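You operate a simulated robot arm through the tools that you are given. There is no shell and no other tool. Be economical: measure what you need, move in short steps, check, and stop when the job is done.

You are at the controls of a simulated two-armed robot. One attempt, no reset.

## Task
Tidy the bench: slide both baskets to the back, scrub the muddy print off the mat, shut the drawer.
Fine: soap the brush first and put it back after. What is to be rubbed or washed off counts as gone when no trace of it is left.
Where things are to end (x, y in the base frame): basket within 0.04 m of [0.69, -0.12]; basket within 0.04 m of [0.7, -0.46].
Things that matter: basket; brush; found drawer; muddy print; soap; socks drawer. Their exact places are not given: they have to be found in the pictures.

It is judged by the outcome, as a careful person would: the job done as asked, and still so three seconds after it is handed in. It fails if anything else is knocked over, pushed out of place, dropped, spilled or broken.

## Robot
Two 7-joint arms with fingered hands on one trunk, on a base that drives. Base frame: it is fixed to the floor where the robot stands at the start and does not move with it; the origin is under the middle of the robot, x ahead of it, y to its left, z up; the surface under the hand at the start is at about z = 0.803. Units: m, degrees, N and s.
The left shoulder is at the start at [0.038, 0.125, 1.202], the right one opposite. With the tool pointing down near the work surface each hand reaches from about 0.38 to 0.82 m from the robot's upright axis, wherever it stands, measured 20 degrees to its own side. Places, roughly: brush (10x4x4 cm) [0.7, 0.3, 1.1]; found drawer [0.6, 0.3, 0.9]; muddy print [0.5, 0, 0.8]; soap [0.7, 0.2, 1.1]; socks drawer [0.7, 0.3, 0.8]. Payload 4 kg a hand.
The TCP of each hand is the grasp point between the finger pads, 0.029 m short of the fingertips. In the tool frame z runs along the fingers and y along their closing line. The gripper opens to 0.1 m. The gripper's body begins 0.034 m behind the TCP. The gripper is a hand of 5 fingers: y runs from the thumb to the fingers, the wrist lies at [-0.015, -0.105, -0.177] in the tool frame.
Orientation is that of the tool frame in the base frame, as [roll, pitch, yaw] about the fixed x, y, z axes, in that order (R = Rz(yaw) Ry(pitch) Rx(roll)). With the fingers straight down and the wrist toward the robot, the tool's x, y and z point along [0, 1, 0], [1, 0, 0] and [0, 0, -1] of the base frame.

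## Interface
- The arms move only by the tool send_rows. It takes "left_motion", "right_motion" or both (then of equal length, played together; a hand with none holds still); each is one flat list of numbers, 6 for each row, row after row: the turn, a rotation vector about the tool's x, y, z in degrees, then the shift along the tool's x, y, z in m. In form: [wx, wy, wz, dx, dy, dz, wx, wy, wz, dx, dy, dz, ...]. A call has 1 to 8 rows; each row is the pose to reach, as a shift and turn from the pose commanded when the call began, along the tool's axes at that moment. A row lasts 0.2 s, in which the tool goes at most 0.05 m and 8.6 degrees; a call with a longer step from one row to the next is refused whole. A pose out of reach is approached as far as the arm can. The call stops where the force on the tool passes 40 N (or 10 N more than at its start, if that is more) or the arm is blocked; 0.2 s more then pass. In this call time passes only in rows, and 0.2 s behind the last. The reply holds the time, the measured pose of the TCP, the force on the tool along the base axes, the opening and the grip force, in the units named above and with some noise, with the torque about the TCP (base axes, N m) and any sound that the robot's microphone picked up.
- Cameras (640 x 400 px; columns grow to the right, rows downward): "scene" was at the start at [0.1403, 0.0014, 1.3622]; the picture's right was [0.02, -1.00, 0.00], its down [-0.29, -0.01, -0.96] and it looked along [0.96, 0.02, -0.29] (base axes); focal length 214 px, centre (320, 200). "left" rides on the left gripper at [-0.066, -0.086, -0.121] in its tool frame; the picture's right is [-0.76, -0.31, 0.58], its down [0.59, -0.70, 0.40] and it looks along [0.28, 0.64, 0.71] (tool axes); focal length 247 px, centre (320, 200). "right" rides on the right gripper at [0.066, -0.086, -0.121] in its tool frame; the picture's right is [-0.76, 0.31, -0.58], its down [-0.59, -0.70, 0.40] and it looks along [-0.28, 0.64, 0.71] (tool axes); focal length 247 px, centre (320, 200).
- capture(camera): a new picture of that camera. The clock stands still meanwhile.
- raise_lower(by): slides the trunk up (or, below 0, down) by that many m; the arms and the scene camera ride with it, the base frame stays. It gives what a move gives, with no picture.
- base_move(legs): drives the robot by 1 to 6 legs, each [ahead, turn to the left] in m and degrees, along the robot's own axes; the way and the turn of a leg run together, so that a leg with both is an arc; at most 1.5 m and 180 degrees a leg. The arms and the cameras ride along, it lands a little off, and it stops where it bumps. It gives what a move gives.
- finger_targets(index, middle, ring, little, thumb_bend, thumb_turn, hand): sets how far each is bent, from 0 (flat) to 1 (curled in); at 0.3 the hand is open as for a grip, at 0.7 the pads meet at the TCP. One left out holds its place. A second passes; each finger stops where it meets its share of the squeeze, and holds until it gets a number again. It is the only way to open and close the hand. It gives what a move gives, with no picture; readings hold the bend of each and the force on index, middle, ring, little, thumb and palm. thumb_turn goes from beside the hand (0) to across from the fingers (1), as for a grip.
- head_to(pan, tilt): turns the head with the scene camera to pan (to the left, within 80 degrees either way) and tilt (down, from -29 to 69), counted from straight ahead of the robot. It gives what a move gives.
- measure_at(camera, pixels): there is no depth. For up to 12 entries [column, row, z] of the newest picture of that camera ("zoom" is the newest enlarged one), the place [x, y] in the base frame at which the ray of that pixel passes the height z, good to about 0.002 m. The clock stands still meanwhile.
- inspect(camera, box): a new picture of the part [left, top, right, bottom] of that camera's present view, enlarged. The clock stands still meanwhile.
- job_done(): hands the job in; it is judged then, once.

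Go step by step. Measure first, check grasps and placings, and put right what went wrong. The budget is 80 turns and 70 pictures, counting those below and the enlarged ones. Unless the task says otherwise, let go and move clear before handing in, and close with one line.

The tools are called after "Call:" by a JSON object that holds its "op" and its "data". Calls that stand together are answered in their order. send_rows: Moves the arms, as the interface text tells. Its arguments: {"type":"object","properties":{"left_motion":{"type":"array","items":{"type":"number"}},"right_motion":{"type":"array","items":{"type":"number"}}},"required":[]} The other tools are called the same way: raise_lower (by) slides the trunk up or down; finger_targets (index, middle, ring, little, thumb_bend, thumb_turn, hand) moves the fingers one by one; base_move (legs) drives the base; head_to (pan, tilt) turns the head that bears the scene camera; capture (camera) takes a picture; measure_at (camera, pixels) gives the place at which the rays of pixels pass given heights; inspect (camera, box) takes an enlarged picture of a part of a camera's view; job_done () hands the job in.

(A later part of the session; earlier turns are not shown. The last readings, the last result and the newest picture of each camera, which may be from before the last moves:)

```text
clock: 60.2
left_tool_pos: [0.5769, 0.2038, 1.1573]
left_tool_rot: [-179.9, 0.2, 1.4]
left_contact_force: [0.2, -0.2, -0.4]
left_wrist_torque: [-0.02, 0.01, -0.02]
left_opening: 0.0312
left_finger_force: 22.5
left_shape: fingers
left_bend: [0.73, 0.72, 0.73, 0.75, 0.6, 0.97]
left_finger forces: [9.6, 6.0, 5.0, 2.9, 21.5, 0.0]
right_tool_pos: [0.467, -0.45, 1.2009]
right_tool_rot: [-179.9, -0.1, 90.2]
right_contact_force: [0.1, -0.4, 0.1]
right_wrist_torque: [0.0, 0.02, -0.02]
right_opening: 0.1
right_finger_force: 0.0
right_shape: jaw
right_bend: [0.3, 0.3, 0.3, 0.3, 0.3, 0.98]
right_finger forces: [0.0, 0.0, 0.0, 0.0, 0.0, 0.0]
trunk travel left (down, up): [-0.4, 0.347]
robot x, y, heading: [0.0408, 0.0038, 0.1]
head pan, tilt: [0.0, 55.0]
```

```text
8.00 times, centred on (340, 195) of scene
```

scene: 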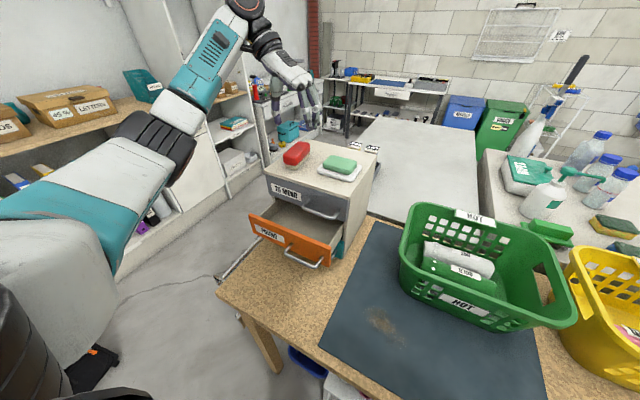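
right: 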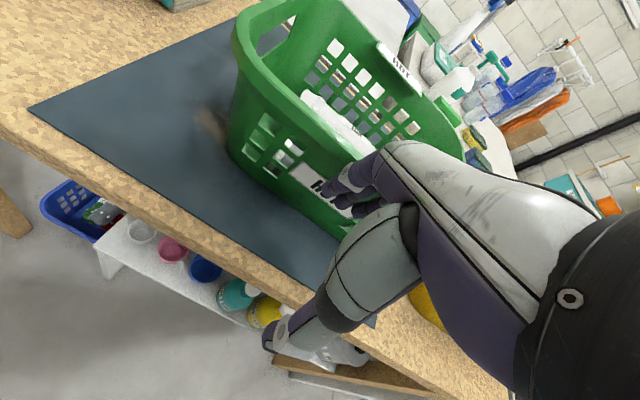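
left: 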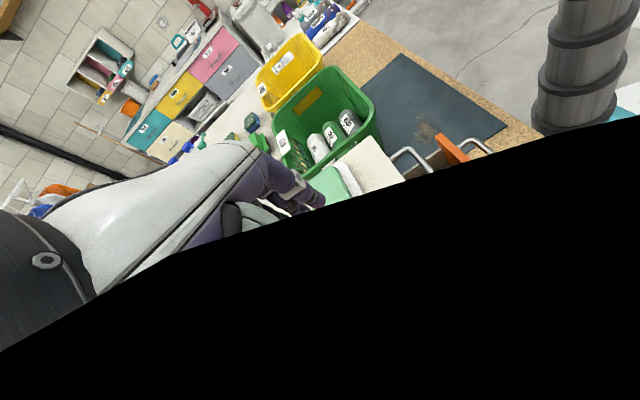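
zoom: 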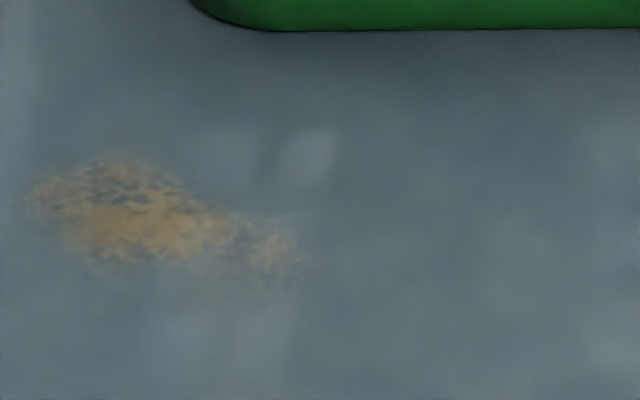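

The print covers x 0.485–0.55, y −0.06 to 0.05. I'll bring the brush over (0.505, 0.06) and descend partway.

Call:
{"op": "send_rows", "data": {"left_motion": [0, 0, 0, -0.019, 0.036, 0, 0, 0, 0, -0.038, 0.071, 0, 0, 0, 0, -0.057, 0.107, 0, 0, 0, 0, -0.0755, 0.142, 0, 0, 0, 0, -0.0755, 0.142, 0.05, 0, 0, 0, -0.0755, 0.142, 0.1, 0, 0, 0, -0.0755, 0.142, 0.15, 0, 0, 0, -0.0755, 0.142, 0.2]}}

Call:
{"op": "capture", "data": {"camera": "scene"}}

```text
clock: 62.0
left_tool_pos: [0.5085, 0.0613, 0.9552]
left_tool_rot: [-179.9, 0.1, 1.4]
left_contact_force: [-0.6, 0.4, -0.1]
left_wrist_torque: [0.03, 0.01, -0.01]
left_opening: 0.0315
left_finger_force: 22.1
left_shape: fingers
left_bend: [0.73, 0.72, 0.73, 0.75, 0.6, 0.97]
left_finger forces: [9.6, 5.9, 4.9, 3.0, 21.3, 0.0]
right_tool_pos: [0.467, -0.4498, 1.2016]
right_tool_rot: [-179.9, 0.0, 90.1]
right_contact_force: [0.1, 0.7, -0.1]
right_wrist_torque: [-0.02, 0.0, 0.01]
right_opening: 0.0998
right_finger_force: 0.0
right_shape: jaw
right_bend: [0.3, 0.3, 0.3, 0.3, 0.3, 0.98]
right_finger forces: [0.0, 0.0, 0.0, 0.1, 0.0, 0.1]
trunk travel left (down, up): [-0.4, 0.347]
robot x, y, heading: [0.0356, 0.0005, -0.1]
head pan, tilt: [0.0, 55.0]
```

```text
34 pictures are left
```

scene: 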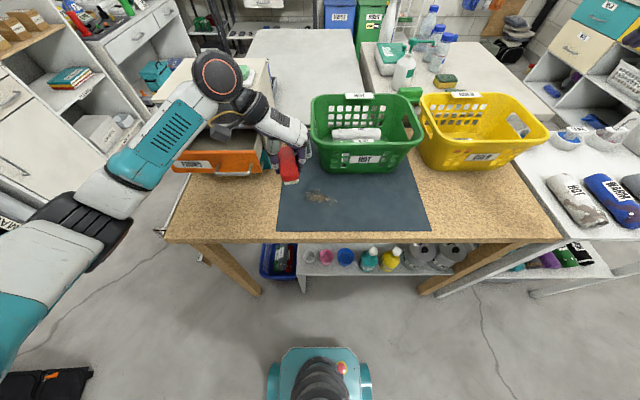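

Clear so far. I'll move over the print's middle before descending, so the forearm stays clear of the open drawer.

Call:
{"op": "send_rows", "data": {"left_motion": [0, 0, 0, -0.004, 0.045, 0, 0, 0, 0, -0.004, 0.06, 0.03, 0, 0, 0, -0.004, 0.06, 0.07, 0, 0, 0, -0.004, 0.06, 0.095]}}

Call:
{"op": "inspect", "data": {"camera": "scene", "box": [160, 80, 400, 240]}}

```text
clock: 63.0
left_tool_pos: [0.5029, -0.0001, 0.8605]
left_tool_rot: [-180.0, 0.1, 1.4]
left_contact_force: [-0.1, -0.8, -0.9]
left_wrist_torque: [0.01, 0.01, 0.01]
left_opening: 0.0314
left_finger_force: 22.7
left_shape: fingers
left_bend: [0.73, 0.72, 0.73, 0.75, 0.6, 0.97]
left_finger forces: [9.6, 5.9, 4.9, 2.9, 21.3, 0.0]
right_tool_pos: [0.4662, -0.4505, 1.1999]
right_tool_rot: [-180.0, 0.1, 90.1]
right_contact_force: [0.5, 1.1, -0.2]
right_wrist_torque: [-0.04, 0.01, -0.01]
right_opening: 0.0999
right_finger_force: 0.1
right_shape: jaw
right_bend: [0.3, 0.3, 0.3, 0.3, 0.3, 0.98]
right_finger forces: [0.0, 0.0, 0.0, 0.0, 0.0, 0.0]
trunk travel left (down, up): [-0.4, 0.347]
robot x, y, heading: [0.0372, 0.0013, 0.2]
head pan, tilt: [0.0, 55.0]
```

```text
2.50 times, centred on (280, 160) of scene
```

zoom: 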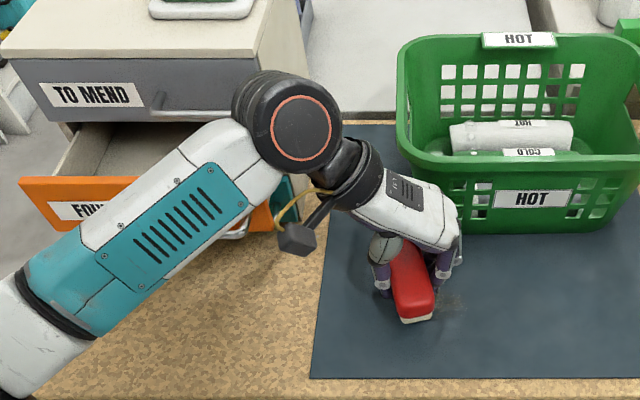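

The brush is just above the print, and it has turned slightly in the grip. Lowering gently to contact.

Call:
{"op": "send_rows", "data": {"left_motion": [0, 0, 0, 0, 0, 0.01, 0, 0, 0, 0, 0, 0.015, 0, 0, 0, 0, 0, 0.019]}}

```text
clock: 63.8
left_tool_pos: [0.5023, 0.0008, 0.8418]
left_tool_rot: [-180.0, 0.1, 1.4]
left_contact_force: [0.1, -0.8, -0.9]
left_wrist_torque: [-0.01, 0.01, 0.0]
left_opening: 0.0313
left_finger_force: 21.9
left_shape: fingers
left_bend: [0.73, 0.72, 0.73, 0.75, 0.6, 0.97]
left_finger forces: [9.6, 5.8, 4.9, 2.9, 21.2, 0.1]
right_tool_pos: [0.4668, -0.4502, 1.2004]
right_tool_rot: [-179.9, 0.0, 90.1]
right_contact_force: [0.4, -0.3, -0.2]
right_wrist_torque: [0.03, 0.0, 0.02]
right_opening: 0.0997
right_finger_force: 0.0
right_shape: jaw
right_bend: [0.3, 0.3, 0.3, 0.3, 0.3, 0.98]
right_finger forces: [0.0, 0.0, 0.1, 0.0, 0.0, 0.1]
trunk travel left (down, up): [-0.4, 0.347]
robot x, y, heading: [0.035, 0.0028, -0.1]
head pan, tilt: [0.0, 55.0]
```

Call:
{"op": "send_rows", "data": {"left_motion": [0, 0, 0, 0, 0, 0.003, 0, 0, 0, 0, 0, 0.006]}}

```text
clock: 64.4
left_tool_pos: [0.501, -0.0011, 0.8364]
left_tool_rot: [-179.9, 0.2, 1.4]
left_contact_force: [0.5, 0.9, -0.9]
left_wrist_torque: [0.03, 0.03, -0.05]
left_opening: 0.0313
left_finger_force: 22.2
left_shape: fingers
left_bend: [0.73, 0.72, 0.73, 0.75, 0.6, 0.97]
left_finger forces: [9.5, 5.8, 4.9, 2.9, 21.2, 0.0]
right_tool_pos: [0.4666, -0.4509, 1.1996]
right_tool_rot: [-180.0, 0.0, 90.1]
right_contact_force: [-0.1, -1.1, 0.2]
right_wrist_torque: [0.01, 0.01, -0.02]
right_opening: 0.1002
right_finger_force: 0.1
right_shape: jaw
right_bend: [0.3, 0.3, 0.3, 0.3, 0.3, 0.98]
right_finger forces: [0.0, 0.1, 0.0, 0.1, 0.0, 0.0]
trunk travel left (down, up): [-0.4, 0.347]
robot x, y, heading: [0.0388, -0.0021, -0.1]
head pan, tilt: [0.0, 55.0]
```

Call:
{"op": "send_rows", "data": {"left_motion": [0, 0, 0, 0, 0, 0.002, 0, 0, 0, 0, 0, 0.004]}}

Call:
{"op": "inspect", "data": {"camera": "scene", "box": [280, 150, 380, 220]}}

```text
clock: 65.0
left_tool_pos: [0.5012, -0.0009, 0.8344]
left_tool_rot: [179.9, -0.2, 1.3]
left_contact_force: [-1.9, 1.9, 21.9]
left_wrist_torque: [0.87, 0.22, 0.05]
left_opening: 0.0314
left_finger_force: 30.1
left_shape: fingers
left_bend: [0.73, 0.72, 0.73, 0.75, 0.6, 0.97]
left_finger forces: [8.1, 5.4, 4.7, 2.3, 38.9, 0.0]
right_tool_pos: [0.4647, -0.45, 1.2018]
right_tool_rot: [-180.0, 0.1, 90.1]
right_contact_force: [-0.2, -0.8, -0.2]
right_wrist_torque: [0.01, -0.04, 0.01]
right_opening: 0.1001
right_finger_force: 0.1
right_shape: jaw
right_bend: [0.3, 0.3, 0.3, 0.3, 0.3, 0.98]
right_finger forces: [0.1, 0.1, 0.0, 0.0, 0.0, 0.0]
trunk travel left (down, up): [-0.4, 0.347]
robot x, y, heading: [0.0421, 0.0014, 0.0]
head pan, tilt: [0.0, 55.0]
```

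```text
5.71 times, centred on (330, 185) of scene
```

zoom: 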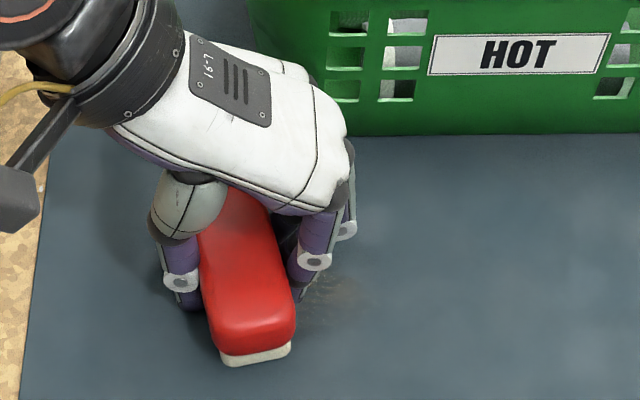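

Contact is 22 N with τx 0.87, so mostly the thumb tip is on the mat beside the bristles. I'll ease off 2 mm and try light strokes, then see whether the print fades.

Call:
{"op": "send_rows", "data": {"left_motion": [0, 0, 0, 0, 0, -0.002, 0, 0, 0, 0, 0.035, -0.002, 0, 0, 0, 0, 0.06, -0.002, 0, 0, 0, 0, 0.03, -0.002, 0, 0, 0, 0, 0, -0.002, 0, 0, 0, 0, -0.03, -0.002, 0, 0, 0, 0, -0.05, -0.002, 0, 0, 0, -0.002, -0.09, -0.004]}}

Call:
{"op": "inspect", "data": {"camera": "scene", "box": [260, 140, 400, 230]}}

```text
clock: 66.8
left_tool_pos: [0.4957, 0.0933, 0.8332]
left_tool_rot: [-179.7, 0.5, 1.4]
left_contact_force: [-0.7, 0.7, 1.6]
left_wrist_torque: [0.01, 0.06, 0.02]
left_opening: 0.031
left_finger_force: 21.7
left_shape: fingers
left_bend: [0.73, 0.73, 0.73, 0.74, 0.6, 0.97]
left_finger forces: [9.2, 5.6, 4.7, 2.3, 21.1, 0.0]
right_tool_pos: [0.4667, -0.4492, 1.2015]
right_tool_rot: [-179.9, 0.0, 90.1]
right_contact_force: [0.1, 0.8, 0.6]
right_wrist_torque: [-0.03, 0.02, -0.04]
right_opening: 0.0997
right_finger_force: 0.0
right_shape: jaw
right_bend: [0.3, 0.3, 0.3, 0.3, 0.3, 0.98]
right_finger forces: [0.0, 0.0, 0.0, 0.1, 0.1, 0.0]
trunk travel left (down, up): [-0.4, 0.347]
robot x, y, heading: [0.0374, -0.0023, 0.1]
head pan, tilt: [0.0, 55.0]
```

```text
4.44 times, centred on (330, 185) of scene
```

zoom: 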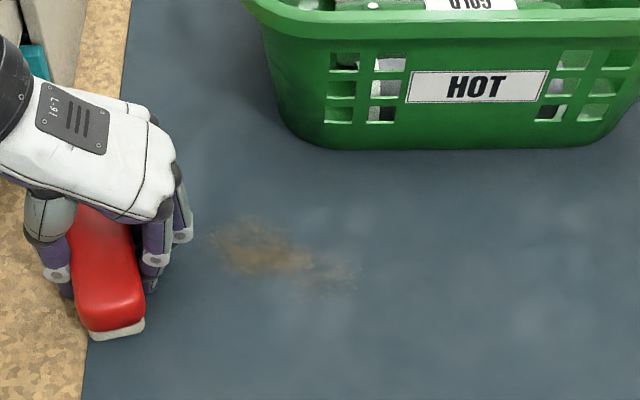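

The print has faded somewhat, so the strokes work. I'll keep stroking across it with a touch more contact.

Call:
{"op": "send_rows", "data": {"left_motion": [0, 0, 0, 0.008, 0.045, 0.001, 0, 0, 0, 0.01, 0.09, 0.001, 0, 0, 0, 0.01, 0.13, 0.001, 0, 0, 0, 0.01, 0.155, 0.001, 0, 0, 0, 0.01, 0.11, 0.001, 0, 0, 0, 0.01, 0.065, 0.001, 0, 0, 0, 0.01, 0.11, 0.001, 0, 0, 0, 0.01, 0.155, 0.001]}}

Call:
{"op": "send_rows", "data": {"left_motion": [0, 0, 0, 0, -0.045, 0, 0, 0, 0, 0, -0.09, 0, 0, 0, 0, 0, -0.045, 0, 0, 0, 0, 0, 0, 0, 0, 0, 0, 0, -0.045, 0, 0, 0, 0, 0, -0.09, 0, 0, 0, 0, 0, -0.135, 0, 0, 0, 0, 0, -0.16, 0]}}

Call:
{"op": "inspect", "data": {"camera": "scene", "box": [260, 140, 400, 230]}}

```text
clock: 68.6
left_tool_pos: [0.5109, -0.064, 0.8344]
left_tool_rot: [-180.0, 0.0, 1.5]
left_contact_force: [0.1, 5.9, 11.8]
left_wrist_torque: [0.74, 0.05, -0.02]
left_opening: 0.0334
left_finger_force: 22.9
left_shape: fingers
left_bend: [0.74, 0.73, 0.74, 0.75, 0.57, 0.98]
left_finger forces: [7.0, 4.3, 3.6, 1.4, 28.9, 0.0]
right_tool_pos: [0.4656, -0.45, 1.2011]
right_tool_rot: [-180.0, 0.1, 90.1]
right_contact_force: [-0.2, -0.1, 0.2]
right_wrist_torque: [0.0, 0.0, 0.01]
right_opening: 0.0999
right_finger_force: 0.1
right_shape: jaw
right_bend: [0.3, 0.3, 0.3, 0.3, 0.3, 0.98]
right_finger forces: [0.0, 0.0, 0.0, 0.0, 0.1, 0.0]
trunk travel left (down, up): [-0.4, 0.347]
robot x, y, heading: [0.0369, -0.0008, -0.2]
head pan, tilt: [0.0, 55.0]
```

```text
clock: 70.4
left_tool_pos: [0.5071, 0.0955, 0.837]
left_tool_rot: [-179.8, 0.2, 1.4]
left_contact_force: [0.6, -0.6, -1.0]
left_wrist_torque: [0.04, 0.0, 0.0]
left_opening: 0.0324
left_finger_force: 20.6
left_shape: fingers
left_bend: [0.74, 0.73, 0.74, 0.75, 0.58, 0.98]
left_finger forces: [8.7, 5.4, 4.4, 1.8, 21.4, 0.1]
right_tool_pos: [0.4658, -0.4507, 1.2004]
right_tool_rot: [-179.9, 0.1, 90.1]
right_contact_force: [0.3, 0.0, 0.4]
right_wrist_torque: [0.0, -0.01, 0.03]
right_opening: 0.1
right_finger_force: 0.0
right_shape: jaw
right_bend: [0.3, 0.3, 0.3, 0.3, 0.3, 0.98]
right_finger forces: [0.0, 0.0, 0.0, 0.1, 0.0, 0.0]
trunk travel left (down, up): [-0.4, 0.347]
robot x, y, heading: [0.0389, 0.0014, -0.2]
head pan, tilt: [0.0, 55.0]
```

```text
4.44 times, centred on (330, 185) of scene
```

zoom: 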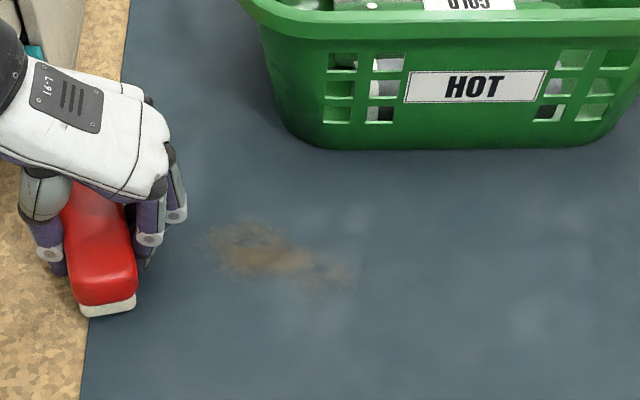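

There is little further change, so the thumb tip is probably holding the bristles off the mat. I'll tilt the hand 8° (thumb side up) so the bristles touch first, and come down again at the print's left edge.

Call:
{"op": "send_rows", "data": {"left_motion": [4, 0, 0, 0, 0.03, -0.008, 8, 0, 0, 0, 0.06, -0.008, 8, 0, 0, 0, 0.06, -0.002, 8, 0, 0, 0, 0.06, 0.001, 8, 0, 0, 0, 0.06, 0.003]}}

Call:
{"op": "inspect", "data": {"camera": "scene", "box": [280, 150, 360, 220]}}

```text
clock: 71.6
left_tool_pos: [0.5092, 0.0347, 0.8333]
left_tool_rot: [-172.1, 0.2, 1.4]
left_contact_force: [-0.5, 0.0, -0.8]
left_wrist_torque: [0.0, 0.02, 0.03]
left_opening: 0.0325
left_finger_force: 21.0
left_shape: fingers
left_bend: [0.74, 0.73, 0.74, 0.75, 0.58, 0.98]
left_finger forces: [8.7, 5.4, 4.4, 1.7, 21.3, 0.1]
right_tool_pos: [0.4665, -0.4502, 1.2006]
right_tool_rot: [-179.9, 0.1, 90.1]
right_contact_force: [1.4, -0.8, -0.4]
right_wrist_torque: [0.0, -0.01, 0.01]
right_opening: 0.0997
right_finger_force: 0.1
right_shape: jaw
right_bend: [0.3, 0.3, 0.3, 0.3, 0.3, 0.98]
right_finger forces: [0.0, 0.0, 0.0, 0.1, 0.0, 0.0]
trunk travel left (down, up): [-0.4, 0.347]
robot x, y, heading: [0.0405, 0.0005, -0.1]
head pan, tilt: [0.0, 55.0]
```

```text
5.71 times, centred on (320, 185) of scene
```

zoom: 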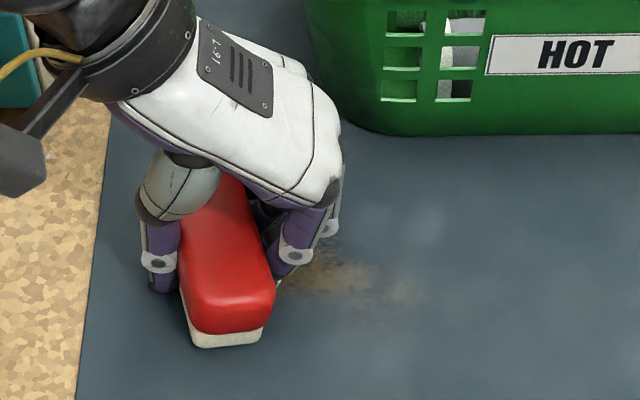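

No contact yet at 0.8333 with the tilt. Lowering in 1.5 mm steps.

Call:
{"op": "send_rows", "data": {"left_motion": [0, 0, 0, 0, 0, 0.002, 0, 0, 0, 0, 0.001, 0.004]}}

```text
clock: 72.2
left_tool_pos: [0.5106, 0.0346, 0.8325]
left_tool_rot: [-172.0, 0.1, 1.4]
left_contact_force: [-3.5, 1.0, 15.5]
left_wrist_torque: [0.06, 0.02, 0.05]
left_opening: 0.0321
left_finger_force: 25.5
left_shape: fingers
left_bend: [0.74, 0.74, 0.74, 0.75, 0.58, 0.98]
left_finger forces: [16.5, 4.4, 3.7, 1.4, 24.6, 0.1]
right_tool_pos: [0.4655, -0.4505, 1.201]
right_tool_rot: [-179.9, 0.1, 90.2]
right_contact_force: [0.0, -0.1, -0.4]
right_wrist_torque: [0.01, -0.02, -0.01]
right_opening: 0.1
right_finger_force: 0.1
right_shape: jaw
right_bend: [0.3, 0.3, 0.3, 0.3, 0.3, 0.98]
right_finger forces: [0.0, 0.0, 0.0, 0.0, 0.0, 0.0]
trunk travel left (down, up): [-0.4, 0.347]
robot x, y, heading: [0.0394, -0.0026, -0.1]
head pan, tilt: [0.0, 55.0]
```

Now 15.5 N with near-zero τx, so the contact is under the brush. I'll stroke across with compensation for the tilt.

Call:
{"op": "send_rows", "data": {"left_motion": [0, 0, 0, 0, 0.0445, -0.0063, 0, 0, 0, 0, 0.084, -0.0118, 0, 0, 0, 0, 0.0445, -0.0063, 0, 0, 0, 0, 0, 0, 0, 0, 0, 0, -0.03, 0.0042, 0, 0, 0, 0, 0, 0, 0, 0, 0, 0, 0.0445, -0.0063, 0, 0, 0, 0, 0.084, -0.0118]}}

Call:
{"op": "send_rows", "data": {"left_motion": [0, 0, 0, 0, -0.0445, 0.0063, 0, 0, 0, 0, -0.084, 0.0118, 0, 0, 0, 0, -0.124, 0.0174, 0, 0, 0, 0, -0.15, 0.018]}}

Call:
{"op": "inspect", "data": {"camera": "scene", "box": [260, 140, 400, 230]}}

```text
clock: 74.0
left_tool_pos: [0.5099, -0.0501, 0.8291]
left_tool_rot: [-172.0, 0.2, 1.5]
left_contact_force: [-1.1, 11.3, 17.0]
left_wrist_torque: [0.35, 0.08, -0.01]
left_opening: 0.0316
left_finger_force: 29.0
left_shape: fingers
left_bend: [0.75, 0.74, 0.74, 0.75, 0.57, 0.99]
left_finger forces: [24.3, 2.6, 2.6, 0.6, 26.9, 0.1]
right_tool_pos: [0.4657, -0.4498, 1.2017]
right_tool_rot: [-179.9, 0.0, 90.1]
right_contact_force: [0.0, 0.5, -0.1]
right_wrist_torque: [0.01, -0.01, 0.02]
right_opening: 0.0997
right_finger_force: 0.1
right_shape: jaw
right_bend: [0.3, 0.3, 0.3, 0.3, 0.3, 0.98]
right_finger forces: [0.0, 0.0, 0.0, 0.0, 0.1, 0.1]
trunk travel left (down, up): [-0.4, 0.347]
robot x, y, heading: [0.0397, -0.0028, 0.0]
head pan, tilt: [0.0, 55.0]
```

```text
clock: 74.7
left_tool_pos: [0.5099, 0.0404, 0.8343]
left_tool_rot: [-172.9, -0.1, 1.3]
left_contact_force: [-2.0, -0.2, 4.9]
left_wrist_torque: [-0.1, 0.14, -0.05]
left_opening: 0.0324
left_finger_force: 24.2
left_shape: fingers
left_bend: [0.74, 0.73, 0.73, 0.75, 0.59, 0.97]
left_finger forces: [15.3, 6.4, 4.2, 1.2, 21.8, 0.0]
right_tool_pos: [0.467, -0.4494, 1.1992]
right_tool_rot: [-179.9, 0.1, 90.2]
right_contact_force: [0.5, 0.2, -0.8]
right_wrist_torque: [-0.02, 0.0, 0.01]
right_opening: 0.0998
right_finger_force: 0.0
right_shape: jaw
right_bend: [0.3, 0.3, 0.3, 0.3, 0.3, 0.98]
right_finger forces: [0.1, 0.1, 0.0, 0.1, 0.1, 0.0]
trunk travel left (down, up): [-0.4, 0.347]
robot x, y, heading: [0.0402, -0.0024, -0.1]
head pan, tilt: [0.0, 55.0]
stopped in row 3 (left hand): the force on the tool passed its limit at 47 N (the readings are from after the stop); the commanded pose is now the measured one
```

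```text
4.44 times, centred on (330, 185) of scene
```

zoom: 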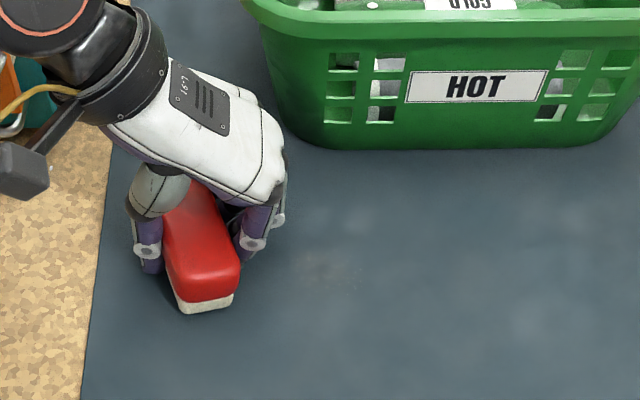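

Nearly all gone; just a faint trace remains at zoom (330,268). More strokes there, extending a bit further right.

Call:
{"op": "send_rows", "data": {"left_motion": [0, 0, 0, 0, 0.0445, -0.006, 0, 0, 0, 0, 0.084, -0.0125, 0, 0, 0, 0, 0.119, -0.0185, 0, 0, 0, 0, 0.084, -0.0125, 0, 0, 0, 0, 0.0445, -0.006, 0, 0, 0, -0.01, 0.084, -0.0125, 0, 0, 0, -0.01, 0.119, -0.0185, 0, 0, 0, -0.01, 0.084, -0.0125]}}

Call:
{"op": "send_rows", "data": {"left_motion": [0, 0, 0, 0, -0.04, 0.0055, 0, 0, 0, 0, 0, 0, 0, 0, 0, 0, -0.04, 0.005, 0, 0, 0, 0, -0.084, 0.01, 0, 0, 0, 0, -0.115, 0.005, 0, 0, 0, 0, -0.145, -0.02]}}

Call:
{"op": "inspect", "data": {"camera": "scene", "box": [260, 140, 400, 230]}}

```text
clock: 76.5
left_tool_pos: [0.5012, -0.0439, 0.8343]
left_tool_rot: [-172.8, -0.1, 1.3]
left_contact_force: [-0.4, 0.2, -0.3]
left_wrist_torque: [-0.03, -0.01, -0.03]
left_opening: 0.0326
left_finger_force: 21.7
left_shape: fingers
left_bend: [0.73, 0.73, 0.73, 0.75, 0.59, 0.98]
left_finger forces: [9.6, 6.5, 4.2, 1.2, 21.3, 0.0]
right_tool_pos: [0.4668, -0.4494, 1.2016]
right_tool_rot: [-179.9, 0.1, 90.1]
right_contact_force: [0.1, 0.7, 0.3]
right_wrist_torque: [-0.01, 0.02, -0.03]
right_opening: 0.1002
right_finger_force: 0.0
right_shape: jaw
right_bend: [0.3, 0.3, 0.3, 0.3, 0.3, 0.98]
right_finger forces: [0.0, 0.1, 0.0, 0.0, 0.0, 0.0]
trunk travel left (down, up): [-0.4, 0.347]
robot x, y, heading: [0.0404, -0.002, 0.2]
head pan, tilt: [0.0, 55.0]
```

```text
clock: 77.9
left_tool_pos: [0.4967, 0.0959, 0.8739]
left_tool_rot: [-172.8, -0.1, 1.2]
left_contact_force: [0.1, -0.2, -0.4]
left_wrist_torque: [0.02, -0.03, 0.01]
left_opening: 0.0324
left_finger_force: 21.5
left_shape: fingers
left_bend: [0.73, 0.73, 0.73, 0.75, 0.59, 0.98]
left_finger forces: [9.7, 6.3, 4.2, 1.2, 21.2, 0.0]
right_tool_pos: [0.4653, -0.4522, 1.201]
right_tool_rot: [-179.9, 0.2, 90.2]
right_contact_force: [-0.1, 0.1, 0.1]
right_wrist_torque: [0.01, 0.0, -0.02]
right_opening: 0.1
right_finger_force: 0.0
right_shape: jaw
right_bend: [0.3, 0.3, 0.3, 0.3, 0.3, 0.98]
right_finger forces: [0.1, 0.1, 0.0, 0.0, 0.0, 0.0]
trunk travel left (down, up): [-0.4, 0.347]
robot x, y, heading: [0.0392, 0.001, -0.0]
head pan, tilt: [0.0, 55.0]
```

```text
4.44 times, centred on (330, 185) of scene
```

zoom: 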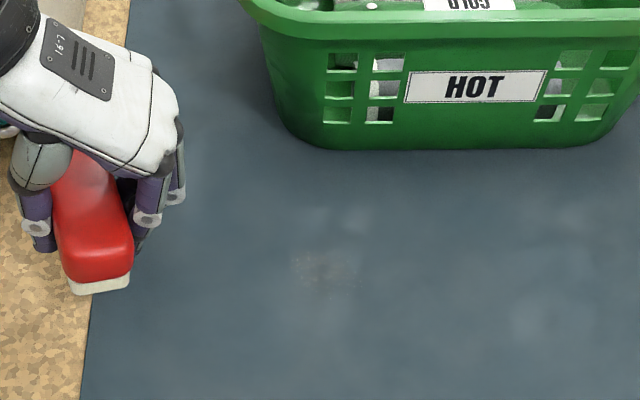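

A faint spot remains near zoom (325,270). I'll locate it and press there.

Call:
{"op": "inspect", "data": {"camera": "scene", "box": [295, 170, 365, 220]}}

Call:
{"op": "measure_at", "data": {"camera": "zoom", "pixels": [[320, 200, 0.806], [200, 200, 0.806], [250, 250, 0.806], [400, 250, 0.806], [320, 150, 0.806], [320, 300, 0.806]]}}

```text
8.00 times, centred on (330, 195) of scene
```

zoom: 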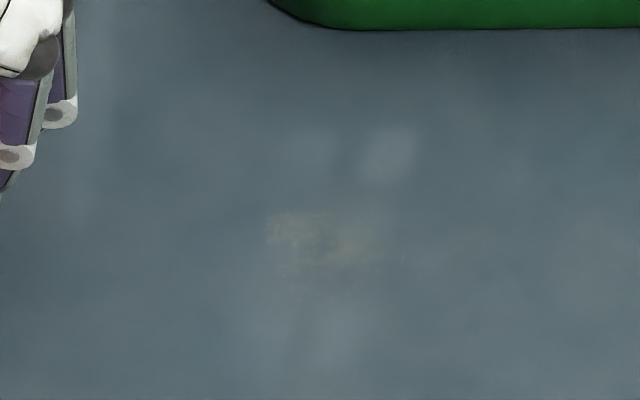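

```text
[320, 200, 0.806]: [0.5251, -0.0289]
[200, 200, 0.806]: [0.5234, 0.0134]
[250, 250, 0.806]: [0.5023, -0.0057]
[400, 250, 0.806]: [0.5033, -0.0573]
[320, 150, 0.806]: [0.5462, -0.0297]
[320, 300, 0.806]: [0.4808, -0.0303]
```

The remaining trace is at x 0.495–0.52, y −0.01 to −0.05. Bringing the brush down there.

Call:
{"op": "send_rows", "data": {"left_motion": [0, 0, 0, 0.004, 0.0446, -0.0056, 0, 0, 0, 0.009, 0.0893, -0.0113, 0, 0, 0, 0.009, 0.125, -0.0158, 0, 0, 0, 0.009, 0.1287, 0.014, 0, 0, 0, 0.009, 0.1297, 0.0219, 0, 0, 0, 0.009, 0.1302, 0.0259, 0, 0, 0, 0.009, 0.0945, 0.0304, 0, 0, 0, 0.009, 0.1302, 0.0259]}}

```text
clock: 79.7
left_tool_pos: [0.5095, -0.0305, 0.8312]
left_tool_rot: [-172.7, -0.3, 1.4]
left_contact_force: [0.8, 5.5, 11.5]
left_wrist_torque: [0.08, 0.03, -0.05]
left_opening: 0.0314
left_finger_force: 31.0
left_shape: fingers
left_bend: [0.74, 0.73, 0.74, 0.75, 0.58, 0.99]
left_finger forces: [27.7, 4.9, 3.6, 1.2, 25.0, 0.1]
right_tool_pos: [0.4657, -0.4518, 1.2014]
right_tool_rot: [-179.9, 0.0, 90.0]
right_contact_force: [0.4, -0.5, 0.3]
right_wrist_torque: [0.02, -0.01, 0.0]
right_opening: 0.0999
right_finger_force: 0.1
right_shape: jaw
right_bend: [0.3, 0.3, 0.3, 0.3, 0.3, 0.98]
right_finger forces: [0.0, 0.0, 0.0, 0.1, 0.0, 0.0]
trunk travel left (down, up): [-0.4, 0.347]
robot x, y, heading: [0.0349, 0.0034, -0.0]
head pan, tilt: [0.0, 55.0]
```

Call:
{"op": "send_rows", "data": {"left_motion": [0, 0, 0, 0, 0.035, -0.0042, 0, 0, 0, 0, 0, 0, 0, 0, 0, 0, -0.035, 0.0042, 0, 0, 0, 0, 0, 0, 0, 0, 0, -0.008, 0.035, -0.0042, 0, 0, 0, -0.008, 0, 0, 0, 0, 0, -0.008, -0.035, 0.0042, 0, 0, 0, -0.008, 0, 0]}}

Call:
{"op": "send_rows", "data": {"left_motion": [0, 0, 0, 0.006, 0.035, -0.0042, 0, 0, 0, 0.006, 0, 0, 0, 0, 0, 0.004, -0.035, 0.0042, 0, 0, 0, 0, -0.065, -0.01, 0, 0, 0, 0, -0.1, -0.03, 0, 0, 0, 0, -0.14, -0.04]}}

Call:
{"op": "inspect", "data": {"camera": "scene", "box": [280, 160, 380, 230]}}

```text
clock: 81.5
left_tool_pos: [0.5025, -0.0231, 0.8283]
left_tool_rot: [-172.3, -0.1, 1.5]
left_contact_force: [-4.1, 14.0, 23.6]
left_wrist_torque: [0.36, 0.22, -0.09]
left_opening: 0.0317
left_finger_force: 42.0
left_shape: fingers
left_bend: [0.75, 0.74, 0.74, 0.75, 0.57, 1.0]
left_finger forces: [47.2, 3.5, 2.5, 0.8, 29.1, 0.0]
right_tool_pos: [0.4631, -0.4493, 1.2024]
right_tool_rot: [-179.9, 0.0, 90.0]
right_contact_force: [1.7, 0.3, 0.7]
right_wrist_torque: [-0.01, -0.01, 0.0]
right_opening: 0.0997
right_finger_force: 0.2
right_shape: jaw
right_bend: [0.3, 0.3, 0.3, 0.3, 0.3, 0.98]
right_finger forces: [0.0, 0.1, 0.0, 0.1, 0.0, 0.0]
trunk travel left (down, up): [-0.4, 0.347]
robot x, y, heading: [0.0374, 0.0008, 0.2]
head pan, tilt: [0.0, 55.0]
```

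```text
clock: 82.9
left_tool_pos: [0.4989, 0.1039, 0.8888]
left_tool_rot: [-172.7, 0.0, 1.2]
left_contact_force: [0.7, 0.2, 0.1]
left_wrist_torque: [0.01, -0.01, 0.0]
left_opening: 0.0323
left_finger_force: 20.4
left_shape: fingers
left_bend: [0.73, 0.73, 0.73, 0.75, 0.59, 0.98]
left_finger forces: [8.4, 6.4, 4.5, 1.8, 20.8, 0.0]
right_tool_pos: [0.4662, -0.4505, 1.2012]
right_tool_rot: [-179.9, 0.1, 90.1]
right_contact_force: [0.4, -0.1, 0.4]
right_wrist_torque: [-0.03, 0.0, 0.02]
right_opening: 0.1
right_finger_force: 0.0
right_shape: jaw
right_bend: [0.3, 0.3, 0.3, 0.3, 0.3, 0.98]
right_finger forces: [0.1, 0.1, 0.1, 0.0, 0.0, 0.1]
trunk travel left (down, up): [-0.4, 0.347]
robot x, y, heading: [0.0371, 0.0022, 0.0]
head pan, tilt: [0.0, 55.0]
```

```text
5.71 times, centred on (330, 195) of scene
```

zoom: 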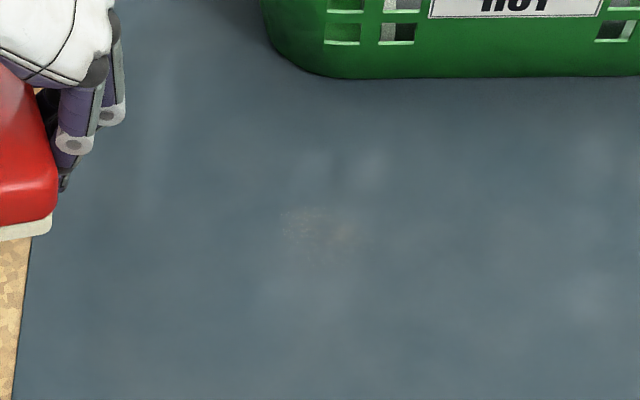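

Only a ghost of it remains at zoom (320,228). I'll do a longer firm scrub there and then look.

Call:
{"op": "send_rows", "data": {"left_motion": [0, 0, 0, 0.004, 0.0417, -0.0053, 0, 0, 0, 0.008, 0.0833, -0.0107, 0, 0, 0, 0.008, 0.0871, 0.0191, 0, 0, 0, 0.008, 0.0907, 0.0468, 0, 0, 0, 0.008, 0.1304, 0.0415, 0, 0, 0, 0.008, 0.17, 0.0355, 0, 0, 0, 0.008, 0.1304, 0.0415, 0, 0, 0, 0.008, 0.0907, 0.0468]}}

Call:
{"op": "send_rows", "data": {"left_motion": [0, 0, 0, 0, 0.0397, -0.0055, 0, 0, 0, 0, 0.0794, -0.0112, 0, 0, 0, -0.006, 0.0397, -0.0055, 0, 0, 0, -0.006, 0, 0, 0, 0, 0, 0.004, 0.0397, -0.0055, 0, 0, 0, 0.004, 0.0794, -0.0112, 0, 0, 0, 0, 0.0397, -0.0055, 0, 0, 0, 0, 0, 0]}}

Call:
{"op": "send_rows", "data": {"left_motion": [0, 0, 0, 0, 0.0397, -0.0052, 0, 0, 0, -0.008, 0.0794, -0.011, 0, 0, 0, -0.008, 0.0397, -0.0052, 0, 0, 0, 0, 0, 0, 0, 0, 0, 0, 0.0397, -0.0052, 0, 0, 0, 0, 0, 0, 0, 0, 0, 0, -0.03, -0.03, 0, 0, 0, 0, -0.07, -0.05]}}

Call:
{"op": "inspect", "data": {"camera": "scene", "box": [280, 160, 380, 230]}}

```text
clock: 84.7
left_tool_pos: [0.5131, 0.0185, 0.8323]
left_tool_rot: [-172.9, -0.2, 1.2]
left_contact_force: [0.3, -5.9, 14.4]
left_wrist_torque: [-0.36, 0.12, 0.06]
left_opening: 0.0323
left_finger_force: 26.3
left_shape: fingers
left_bend: [0.73, 0.73, 0.73, 0.75, 0.59, 0.98]
left_finger forces: [20.9, 7.0, 4.7, 1.7, 19.5, 0.0]
right_tool_pos: [0.4665, -0.4523, 1.2018]
right_tool_rot: [-179.9, 0.0, 90.0]
right_contact_force: [-0.4, 0.6, 1.5]
right_wrist_torque: [0.0, 0.01, 0.0]
right_opening: 0.1
right_finger_force: 0.1
right_shape: jaw
right_bend: [0.3, 0.3, 0.3, 0.3, 0.3, 0.98]
right_finger forces: [0.0, 0.0, 0.0, 0.0, 0.0, 0.1]
trunk travel left (down, up): [-0.4, 0.347]
robot x, y, heading: [0.0379, 0.0013, -0.0]
head pan, tilt: [0.0, 55.0]
```

```text
clock: 86.5
left_tool_pos: [0.5106, 0.0178, 0.833]
left_tool_rot: [-173.1, -0.3, 1.1]
left_contact_force: [0.6, -6.6, 13.6]
left_wrist_torque: [-0.39, 0.11, 0.02]
left_opening: 0.0323
left_finger_force: 26.3
left_shape: fingers
left_bend: [0.74, 0.73, 0.73, 0.75, 0.58, 0.98]
left_finger forces: [20.2, 6.7, 4.7, 1.9, 19.4, 0.0]
right_tool_pos: [0.4651, -0.4508, 1.2011]
right_tool_rot: [-179.9, 0.0, 90.1]
right_contact_force: [0.0, 0.3, 0.0]
right_wrist_torque: [0.0, 0.03, 0.01]
right_opening: 0.1
right_finger_force: 0.0
right_shape: jaw
right_bend: [0.3, 0.3, 0.3, 0.3, 0.3, 0.98]
right_finger forces: [0.1, 0.0, 0.1, 0.0, 0.0, 0.1]
trunk travel left (down, up): [-0.4, 0.347]
robot x, y, heading: [0.0382, 0.0013, -0.3]
head pan, tilt: [0.0, 55.0]
```

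```text
clock: 88.3
left_tool_pos: [0.5071, 0.0843, 0.8872]
left_tool_rot: [-172.9, -0.1, 1.3]
left_contact_force: [1.1, 1.2, -0.7]
left_wrist_torque: [-0.05, 0.02, -0.01]
left_opening: 0.0323
left_finger_force: 21.5
left_shape: fingers
left_bend: [0.73, 0.73, 0.73, 0.75, 0.59, 0.98]
left_finger forces: [9.0, 6.0, 4.4, 1.8, 21.2, 0.0]
right_tool_pos: [0.4666, -0.4486, 1.202]
right_tool_rot: [-179.9, 0.2, 90.1]
right_contact_force: [0.2, 1.0, -0.2]
right_wrist_torque: [-0.02, 0.0, -0.02]
right_opening: 0.0997
right_finger_force: 0.1
right_shape: jaw
right_bend: [0.3, 0.3, 0.3, 0.3, 0.3, 0.98]
right_finger forces: [0.0, 0.1, 0.1, 0.0, 0.0, 0.1]
trunk travel left (down, up): [-0.4, 0.347]
robot x, y, heading: [0.0387, 0.0004, -0.1]
head pan, tilt: [0.0, 55.0]
```

```text
5.71 times, centred on (330, 195) of scene
```

zoom: 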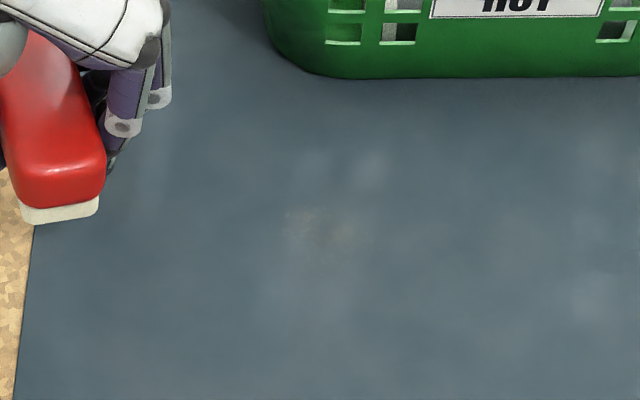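

The tilt of 8° had the index tip carrying the load. I'll halve the tilt so the bristles sit flatter and press more firmly right on the trace.

Call:
{"op": "send_rows", "data": {"left_motion": [0, 0, 0, 0, 0.0446, -0.0056, -2, 0, 0, 0, 0.0893, -0.0111, -3.5, 0, 0, 0, 0.109, -0.0136, -3.5, 0, 0, 0, 0.1128, 0.0162, -3.5, 0, 0, 0, 0.1153, 0.036, -3.5, 0, 0, 0, 0.116, 0.042, -3.5, 0, 0, 0, 0.1163, 0.044]}}

Call:
{"op": "send_rows", "data": {"left_motion": [0, 0, 0, 0, 0.03, -0.001, 0, 0, 0, 0, 0, 0.001, 0, 0, 0, 0, -0.03, 0.003, 0, 0, 0, 0, 0, 0.001, 0, 0, 0, 0, 0.03, -0.001, 0, 0, 0, 0, 0, 0.001, 0, 0, 0, 0, -0.03, 0.003, 0, 0, 0, 0, 0, 0.001]}}

Call:
{"op": "send_rows", "data": {"left_motion": [0, 0, 0, 0, 0.03, -0.0015, 0, 0, 0, -0.012, 0.03, -0.0015, 0, 0, 0, -0.012, 0, 0.0005, 0, 0, 0, -0.012, -0.03, 0.002, 0, 0, 0, 0, -0.03, 0.002, 0, 0, 0, 0, 0, 0, 0, 0, 0, 0, -0.03, -0.03, 0, 0, 0, 0, -0.075, -0.05]}}

Call:
{"op": "inspect", "data": {"camera": "scene", "box": [280, 160, 380, 230]}}

```text
clock: 89.9
left_tool_pos: [0.5096, -0.0271, 0.834]
left_tool_rot: [-176.5, -0.4, 1.3]
left_contact_force: [-3.0, 0.0, 23.4]
left_wrist_torque: [0.98, 0.15, 0.09]
left_opening: 0.0324
left_finger_force: 29.7
left_shape: fingers
left_bend: [0.74, 0.73, 0.73, 0.75, 0.59, 0.98]
left_finger forces: [8.0, 5.2, 3.6, 1.3, 41.4, 0.0]
right_tool_pos: [0.4651, -0.4505, 1.2025]
right_tool_rot: [-180.0, 0.0, 90.1]
right_contact_force: [-0.6, -0.5, 0.4]
right_wrist_torque: [0.0, 0.0, -0.01]
right_opening: 0.0999
right_finger_force: 0.0
right_shape: jaw
right_bend: [0.3, 0.3, 0.3, 0.3, 0.3, 0.98]
right_finger forces: [0.1, 0.0, 0.0, 0.1, 0.0, 0.0]
trunk travel left (down, up): [-0.4, 0.347]
robot x, y, heading: [0.0402, -0.0021, 0.2]
head pan, tilt: [0.0, 55.0]
```

```text
clock: 91.7
left_tool_pos: [0.509, -0.025, 0.8294]
left_tool_rot: [-175.9, 0.0, 1.5]
left_contact_force: [-5.4, 14.2, 29.2]
left_wrist_torque: [1.7, 0.24, 0.18]
left_opening: 0.0367
left_finger_force: 24.1
left_shape: fingers
left_bend: [0.75, 0.74, 0.74, 0.75, 0.54, 0.98]
left_finger forces: [13.1, 1.6, 0.9, 0.1, 33.0, 0.0]
right_tool_pos: [0.4646, -0.4499, 1.2021]
right_tool_rot: [180.0, 0.1, 90.2]
right_contact_force: [0.2, 0.2, -0.6]
right_wrist_torque: [-0.03, 0.01, 0.02]
right_opening: 0.1001
right_finger_force: 0.1
right_shape: jaw
right_bend: [0.3, 0.3, 0.3, 0.3, 0.3, 0.98]
right_finger forces: [0.0, 0.0, 0.1, 0.0, 0.1, 0.0]
trunk travel left (down, up): [-0.4, 0.347]
robot x, y, heading: [0.0426, 0.0019, -0.1]
head pan, tilt: [0.0, 55.0]
```

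```text
clock: 93.5
left_tool_pos: [0.5084, 0.046, 0.8821]
left_tool_rot: [-176.1, 0.0, 1.3]
left_contact_force: [1.5, 0.3, -0.6]
left_wrist_torque: [-0.01, 0.01, 0.01]
left_opening: 0.0328
left_finger_force: 19.6
left_shape: fingers
left_bend: [0.74, 0.73, 0.74, 0.75, 0.58, 0.98]
left_finger forces: [8.9, 5.0, 3.9, 1.0, 20.0, 0.0]
right_tool_pos: [0.4669, -0.4501, 1.1993]
right_tool_rot: [-180.0, 0.1, 90.1]
right_contact_force: [0.8, -0.1, 0.5]
right_wrist_torque: [-0.01, 0.01, 0.07]
right_opening: 0.0999
right_finger_force: 0.1
right_shape: jaw
right_bend: [0.3, 0.3, 0.3, 0.3, 0.3, 0.98]
right_finger forces: [0.1, 0.0, 0.1, 0.1, 0.1, 0.0]
trunk travel left (down, up): [-0.4, 0.347]
robot x, y, heading: [0.0399, -0.0032, 0.1]
head pan, tilt: [0.0, 55.0]
```

```text
5.71 times, centred on (330, 195) of scene
```

zoom: 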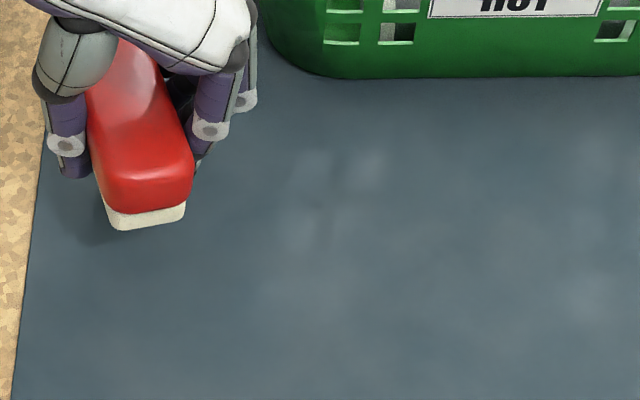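

The mat is clean. Now to return the brush: lift straight up, swing out to y 0.30, then drive forward 0.12 m.

Call:
{"op": "send_rows", "data": {"left_motion": [-2, 0, 0, 0, -0.0031, -0.0457, -3.9, 0, 0, 0, -0.0062, -0.0914, -3.9, 0, 0, 0, -0.0094, -0.137, -3.9, 0, 0, 0, -0.0125, -0.183, -3.9, 0, 0, 0, -0.0156, -0.228, -3.9, 0, 0, 0, -0.0187, -0.274]}}

Call:
{"op": "send_rows", "data": {"left_motion": [0, 0, 0, 0.0125, -0.042, 0, 0, 0, 0, 0.025, -0.084, 0, 0, 0, 0, 0.0375, -0.126, 0, 0, 0, 3, 0.05, -0.168, 0, 0, 0, 6, 0.0625, -0.21, 0, 0, 0, 9, 0.0748, -0.252, 0]}}

Call:
{"op": "base_move", "data": {"legs": [[0.12, 0]]}}

Call:
{"op": "head_to", "data": {"pan": 28, "tilt": 40}}

Call:
{"op": "inspect", "data": {"camera": "scene", "box": [220, 60, 400, 200]}}

```text
clock: 94.9
left_tool_pos: [0.5054, 0.0433, 1.1615]
left_tool_rot: [179.9, -0.1, 1.4]
left_contact_force: [0.5, 0.8, -0.7]
left_wrist_torque: [-0.03, 0.0, 0.0]
left_opening: 0.0325
left_finger_force: 20.1
left_shape: fingers
left_bend: [0.74, 0.73, 0.74, 0.75, 0.58, 0.98]
left_finger forces: [8.9, 5.1, 3.9, 1.1, 20.0, 0.0]
right_tool_pos: [0.4652, -0.4523, 1.201]
right_tool_rot: [-180.0, 0.0, 90.1]
right_contact_force: [0.7, -0.6, 0.0]
right_wrist_torque: [-0.02, 0.0, -0.01]
right_opening: 0.1001
right_finger_force: 0.0
right_shape: jaw
right_bend: [0.3, 0.3, 0.3, 0.3, 0.3, 0.98]
right_finger forces: [0.0, 0.0, 0.0, 0.0, 0.1, 0.1]
trunk travel left (down, up): [-0.4, 0.347]
robot x, y, heading: [0.0392, -0.0003, 0.1]
head pan, tilt: [0.0, 55.0]
```

```text
clock: 96.3
left_tool_pos: [0.5789, 0.2976, 1.1577]
left_tool_rot: [179.7, -0.1, -7.7]
left_contact_force: [0.1, 0.4, -0.2]
left_wrist_torque: [0.01, 0.03, 0.02]
left_opening: 0.0322
left_finger_force: 19.7
left_shape: fingers
left_bend: [0.74, 0.73, 0.74, 0.75, 0.58, 0.98]
left_finger forces: [8.9, 5.2, 3.9, 1.1, 19.9, 0.1]
right_tool_pos: [0.4673, -0.4487, 1.2011]
right_tool_rot: [-179.9, 0.1, 90.1]
right_contact_force: [0.5, 0.7, -0.4]
right_wrist_torque: [0.01, 0.02, 0.05]
right_opening: 0.0998
right_finger_force: 0.0
right_shape: jaw
right_bend: [0.3, 0.3, 0.3, 0.3, 0.3, 0.98]
right_finger forces: [0.0, 0.0, 0.0, 0.0, 0.1, 0.0]
trunk travel left (down, up): [-0.4, 0.347]
robot x, y, heading: [0.0379, 0.0006, 0.1]
head pan, tilt: [0.0, 55.0]
```

```text
clock: 97.5
left_tool_pos: [0.6979, 0.2959, 1.1578]
left_tool_rot: [179.9, -0.2, -7.9]
left_contact_force: [0.7, -0.8, -0.5]
left_wrist_torque: [-0.01, 0.04, -0.02]
left_opening: 0.0324
left_finger_force: 20.0
left_shape: fingers
left_bend: [0.74, 0.73, 0.74, 0.75, 0.58, 0.98]
left_finger forces: [8.9, 5.2, 3.8, 1.1, 20.0, 0.0]
right_tool_pos: [0.5847, -0.4518, 1.2019]
right_tool_rot: [-179.8, 0.1, 90.1]
right_contact_force: [-0.3, -0.3, -0.3]
right_wrist_torque: [-0.02, 0.0, 0.03]
right_opening: 0.0999
right_finger_force: 0.0
right_shape: jaw
right_bend: [0.3, 0.3, 0.3, 0.3, 0.3, 0.98]
right_finger forces: [0.0, 0.0, 0.0, 0.1, 0.0, 0.0]
trunk travel left (down, up): [-0.4, 0.347]
robot x, y, heading: [0.1556, -0.001, -0.1]
head pan, tilt: [0.0, 55.0]
```

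```text
clock: 98.5
left_tool_pos: [0.6962, 0.2967, 1.1572]
left_tool_rot: [179.9, -0.1, -7.8]
left_contact_force: [-0.3, 1.1, -0.4]
left_wrist_torque: [0.01, -0.03, -0.01]
left_opening: 0.0324
left_finger_force: 19.8
left_shape: fingers
left_bend: [0.74, 0.73, 0.74, 0.75, 0.58, 0.98]
left_finger forces: [8.9, 5.2, 3.9, 1.0, 19.9, 0.1]
right_tool_pos: [0.5852, -0.4501, 1.2001]
right_tool_rot: [-179.9, 0.1, 90.1]
right_contact_force: [0.2, -0.6, 0.8]
right_wrist_torque: [0.01, 0.02, 0.01]
right_opening: 0.1
right_finger_force: 0.2
right_shape: jaw
right_bend: [0.3, 0.3, 0.3, 0.3, 0.3, 0.98]
right_finger forces: [0.0, 0.0, 0.1, 0.0, 0.0, 0.0]
trunk travel left (down, up): [-0.4, 0.347]
robot x, y, heading: [0.1576, 0.0028, -0.1]
head pan, tilt: [28.0, 40.0]
```

```text
2.86 times, centred on (310, 130) of scene
```

zoom: 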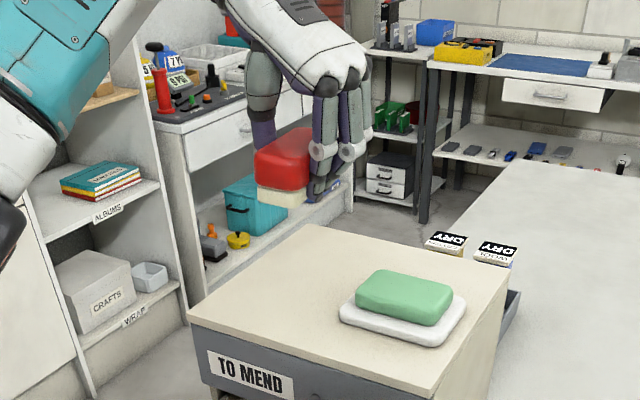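

The brush is squarely held above the cabinet. Setting it down at (0.693, 0.325).

Call:
{"op": "send_rows", "data": {"left_motion": [0, 0, 0, -0.007, -0.0283, 0, 0, 0, 0, -0.007, -0.0283, 0.04, 0, 0, 0, -0.007, -0.0283, 0.075, 0, 0, 0, -0.007, -0.0283, 0.083, 0, 0, 0, -0.007, -0.0283, 0.087, 0, 0, 0, -0.007, -0.0283, 0.09]}}

Call:
{"op": "inspect", "data": {"camera": "scene", "box": [250, 100, 370, 190]}}

```text
clock: 99.9
left_tool_pos: [0.6932, 0.3262, 1.0695]
left_tool_rot: [179.9, -0.3, -7.9]
left_contact_force: [0.8, 2.0, 11.6]
left_wrist_torque: [0.53, 0.01, -0.01]
left_opening: 0.0324
left_finger_force: 25.2
left_shape: fingers
left_bend: [0.74, 0.73, 0.74, 0.75, 0.58, 0.99]
left_finger forces: [8.2, 5.2, 4.0, 1.1, 31.4, 0.0]
right_tool_pos: [0.5843, -0.4513, 1.2005]
right_tool_rot: [-179.9, -0.1, 90.1]
right_contact_force: [-0.1, 0.0, 0.3]
right_wrist_torque: [0.0, 0.01, 0.02]
right_opening: 0.1
right_finger_force: 0.0
right_shape: jaw
right_bend: [0.3, 0.3, 0.3, 0.3, 0.3, 0.98]
right_finger forces: [0.0, 0.0, 0.0, 0.0, 0.0, 0.0]
trunk travel left (down, up): [-0.4, 0.347]
robot x, y, heading: [0.1585, -0.0015, -0.3]
head pan, tilt: [28.0, 40.0]
```

```text
4.44 times, centred on (310, 145) of scene
```

zoom: 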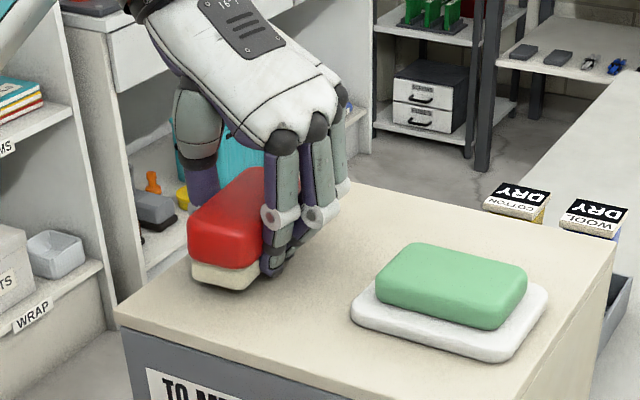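

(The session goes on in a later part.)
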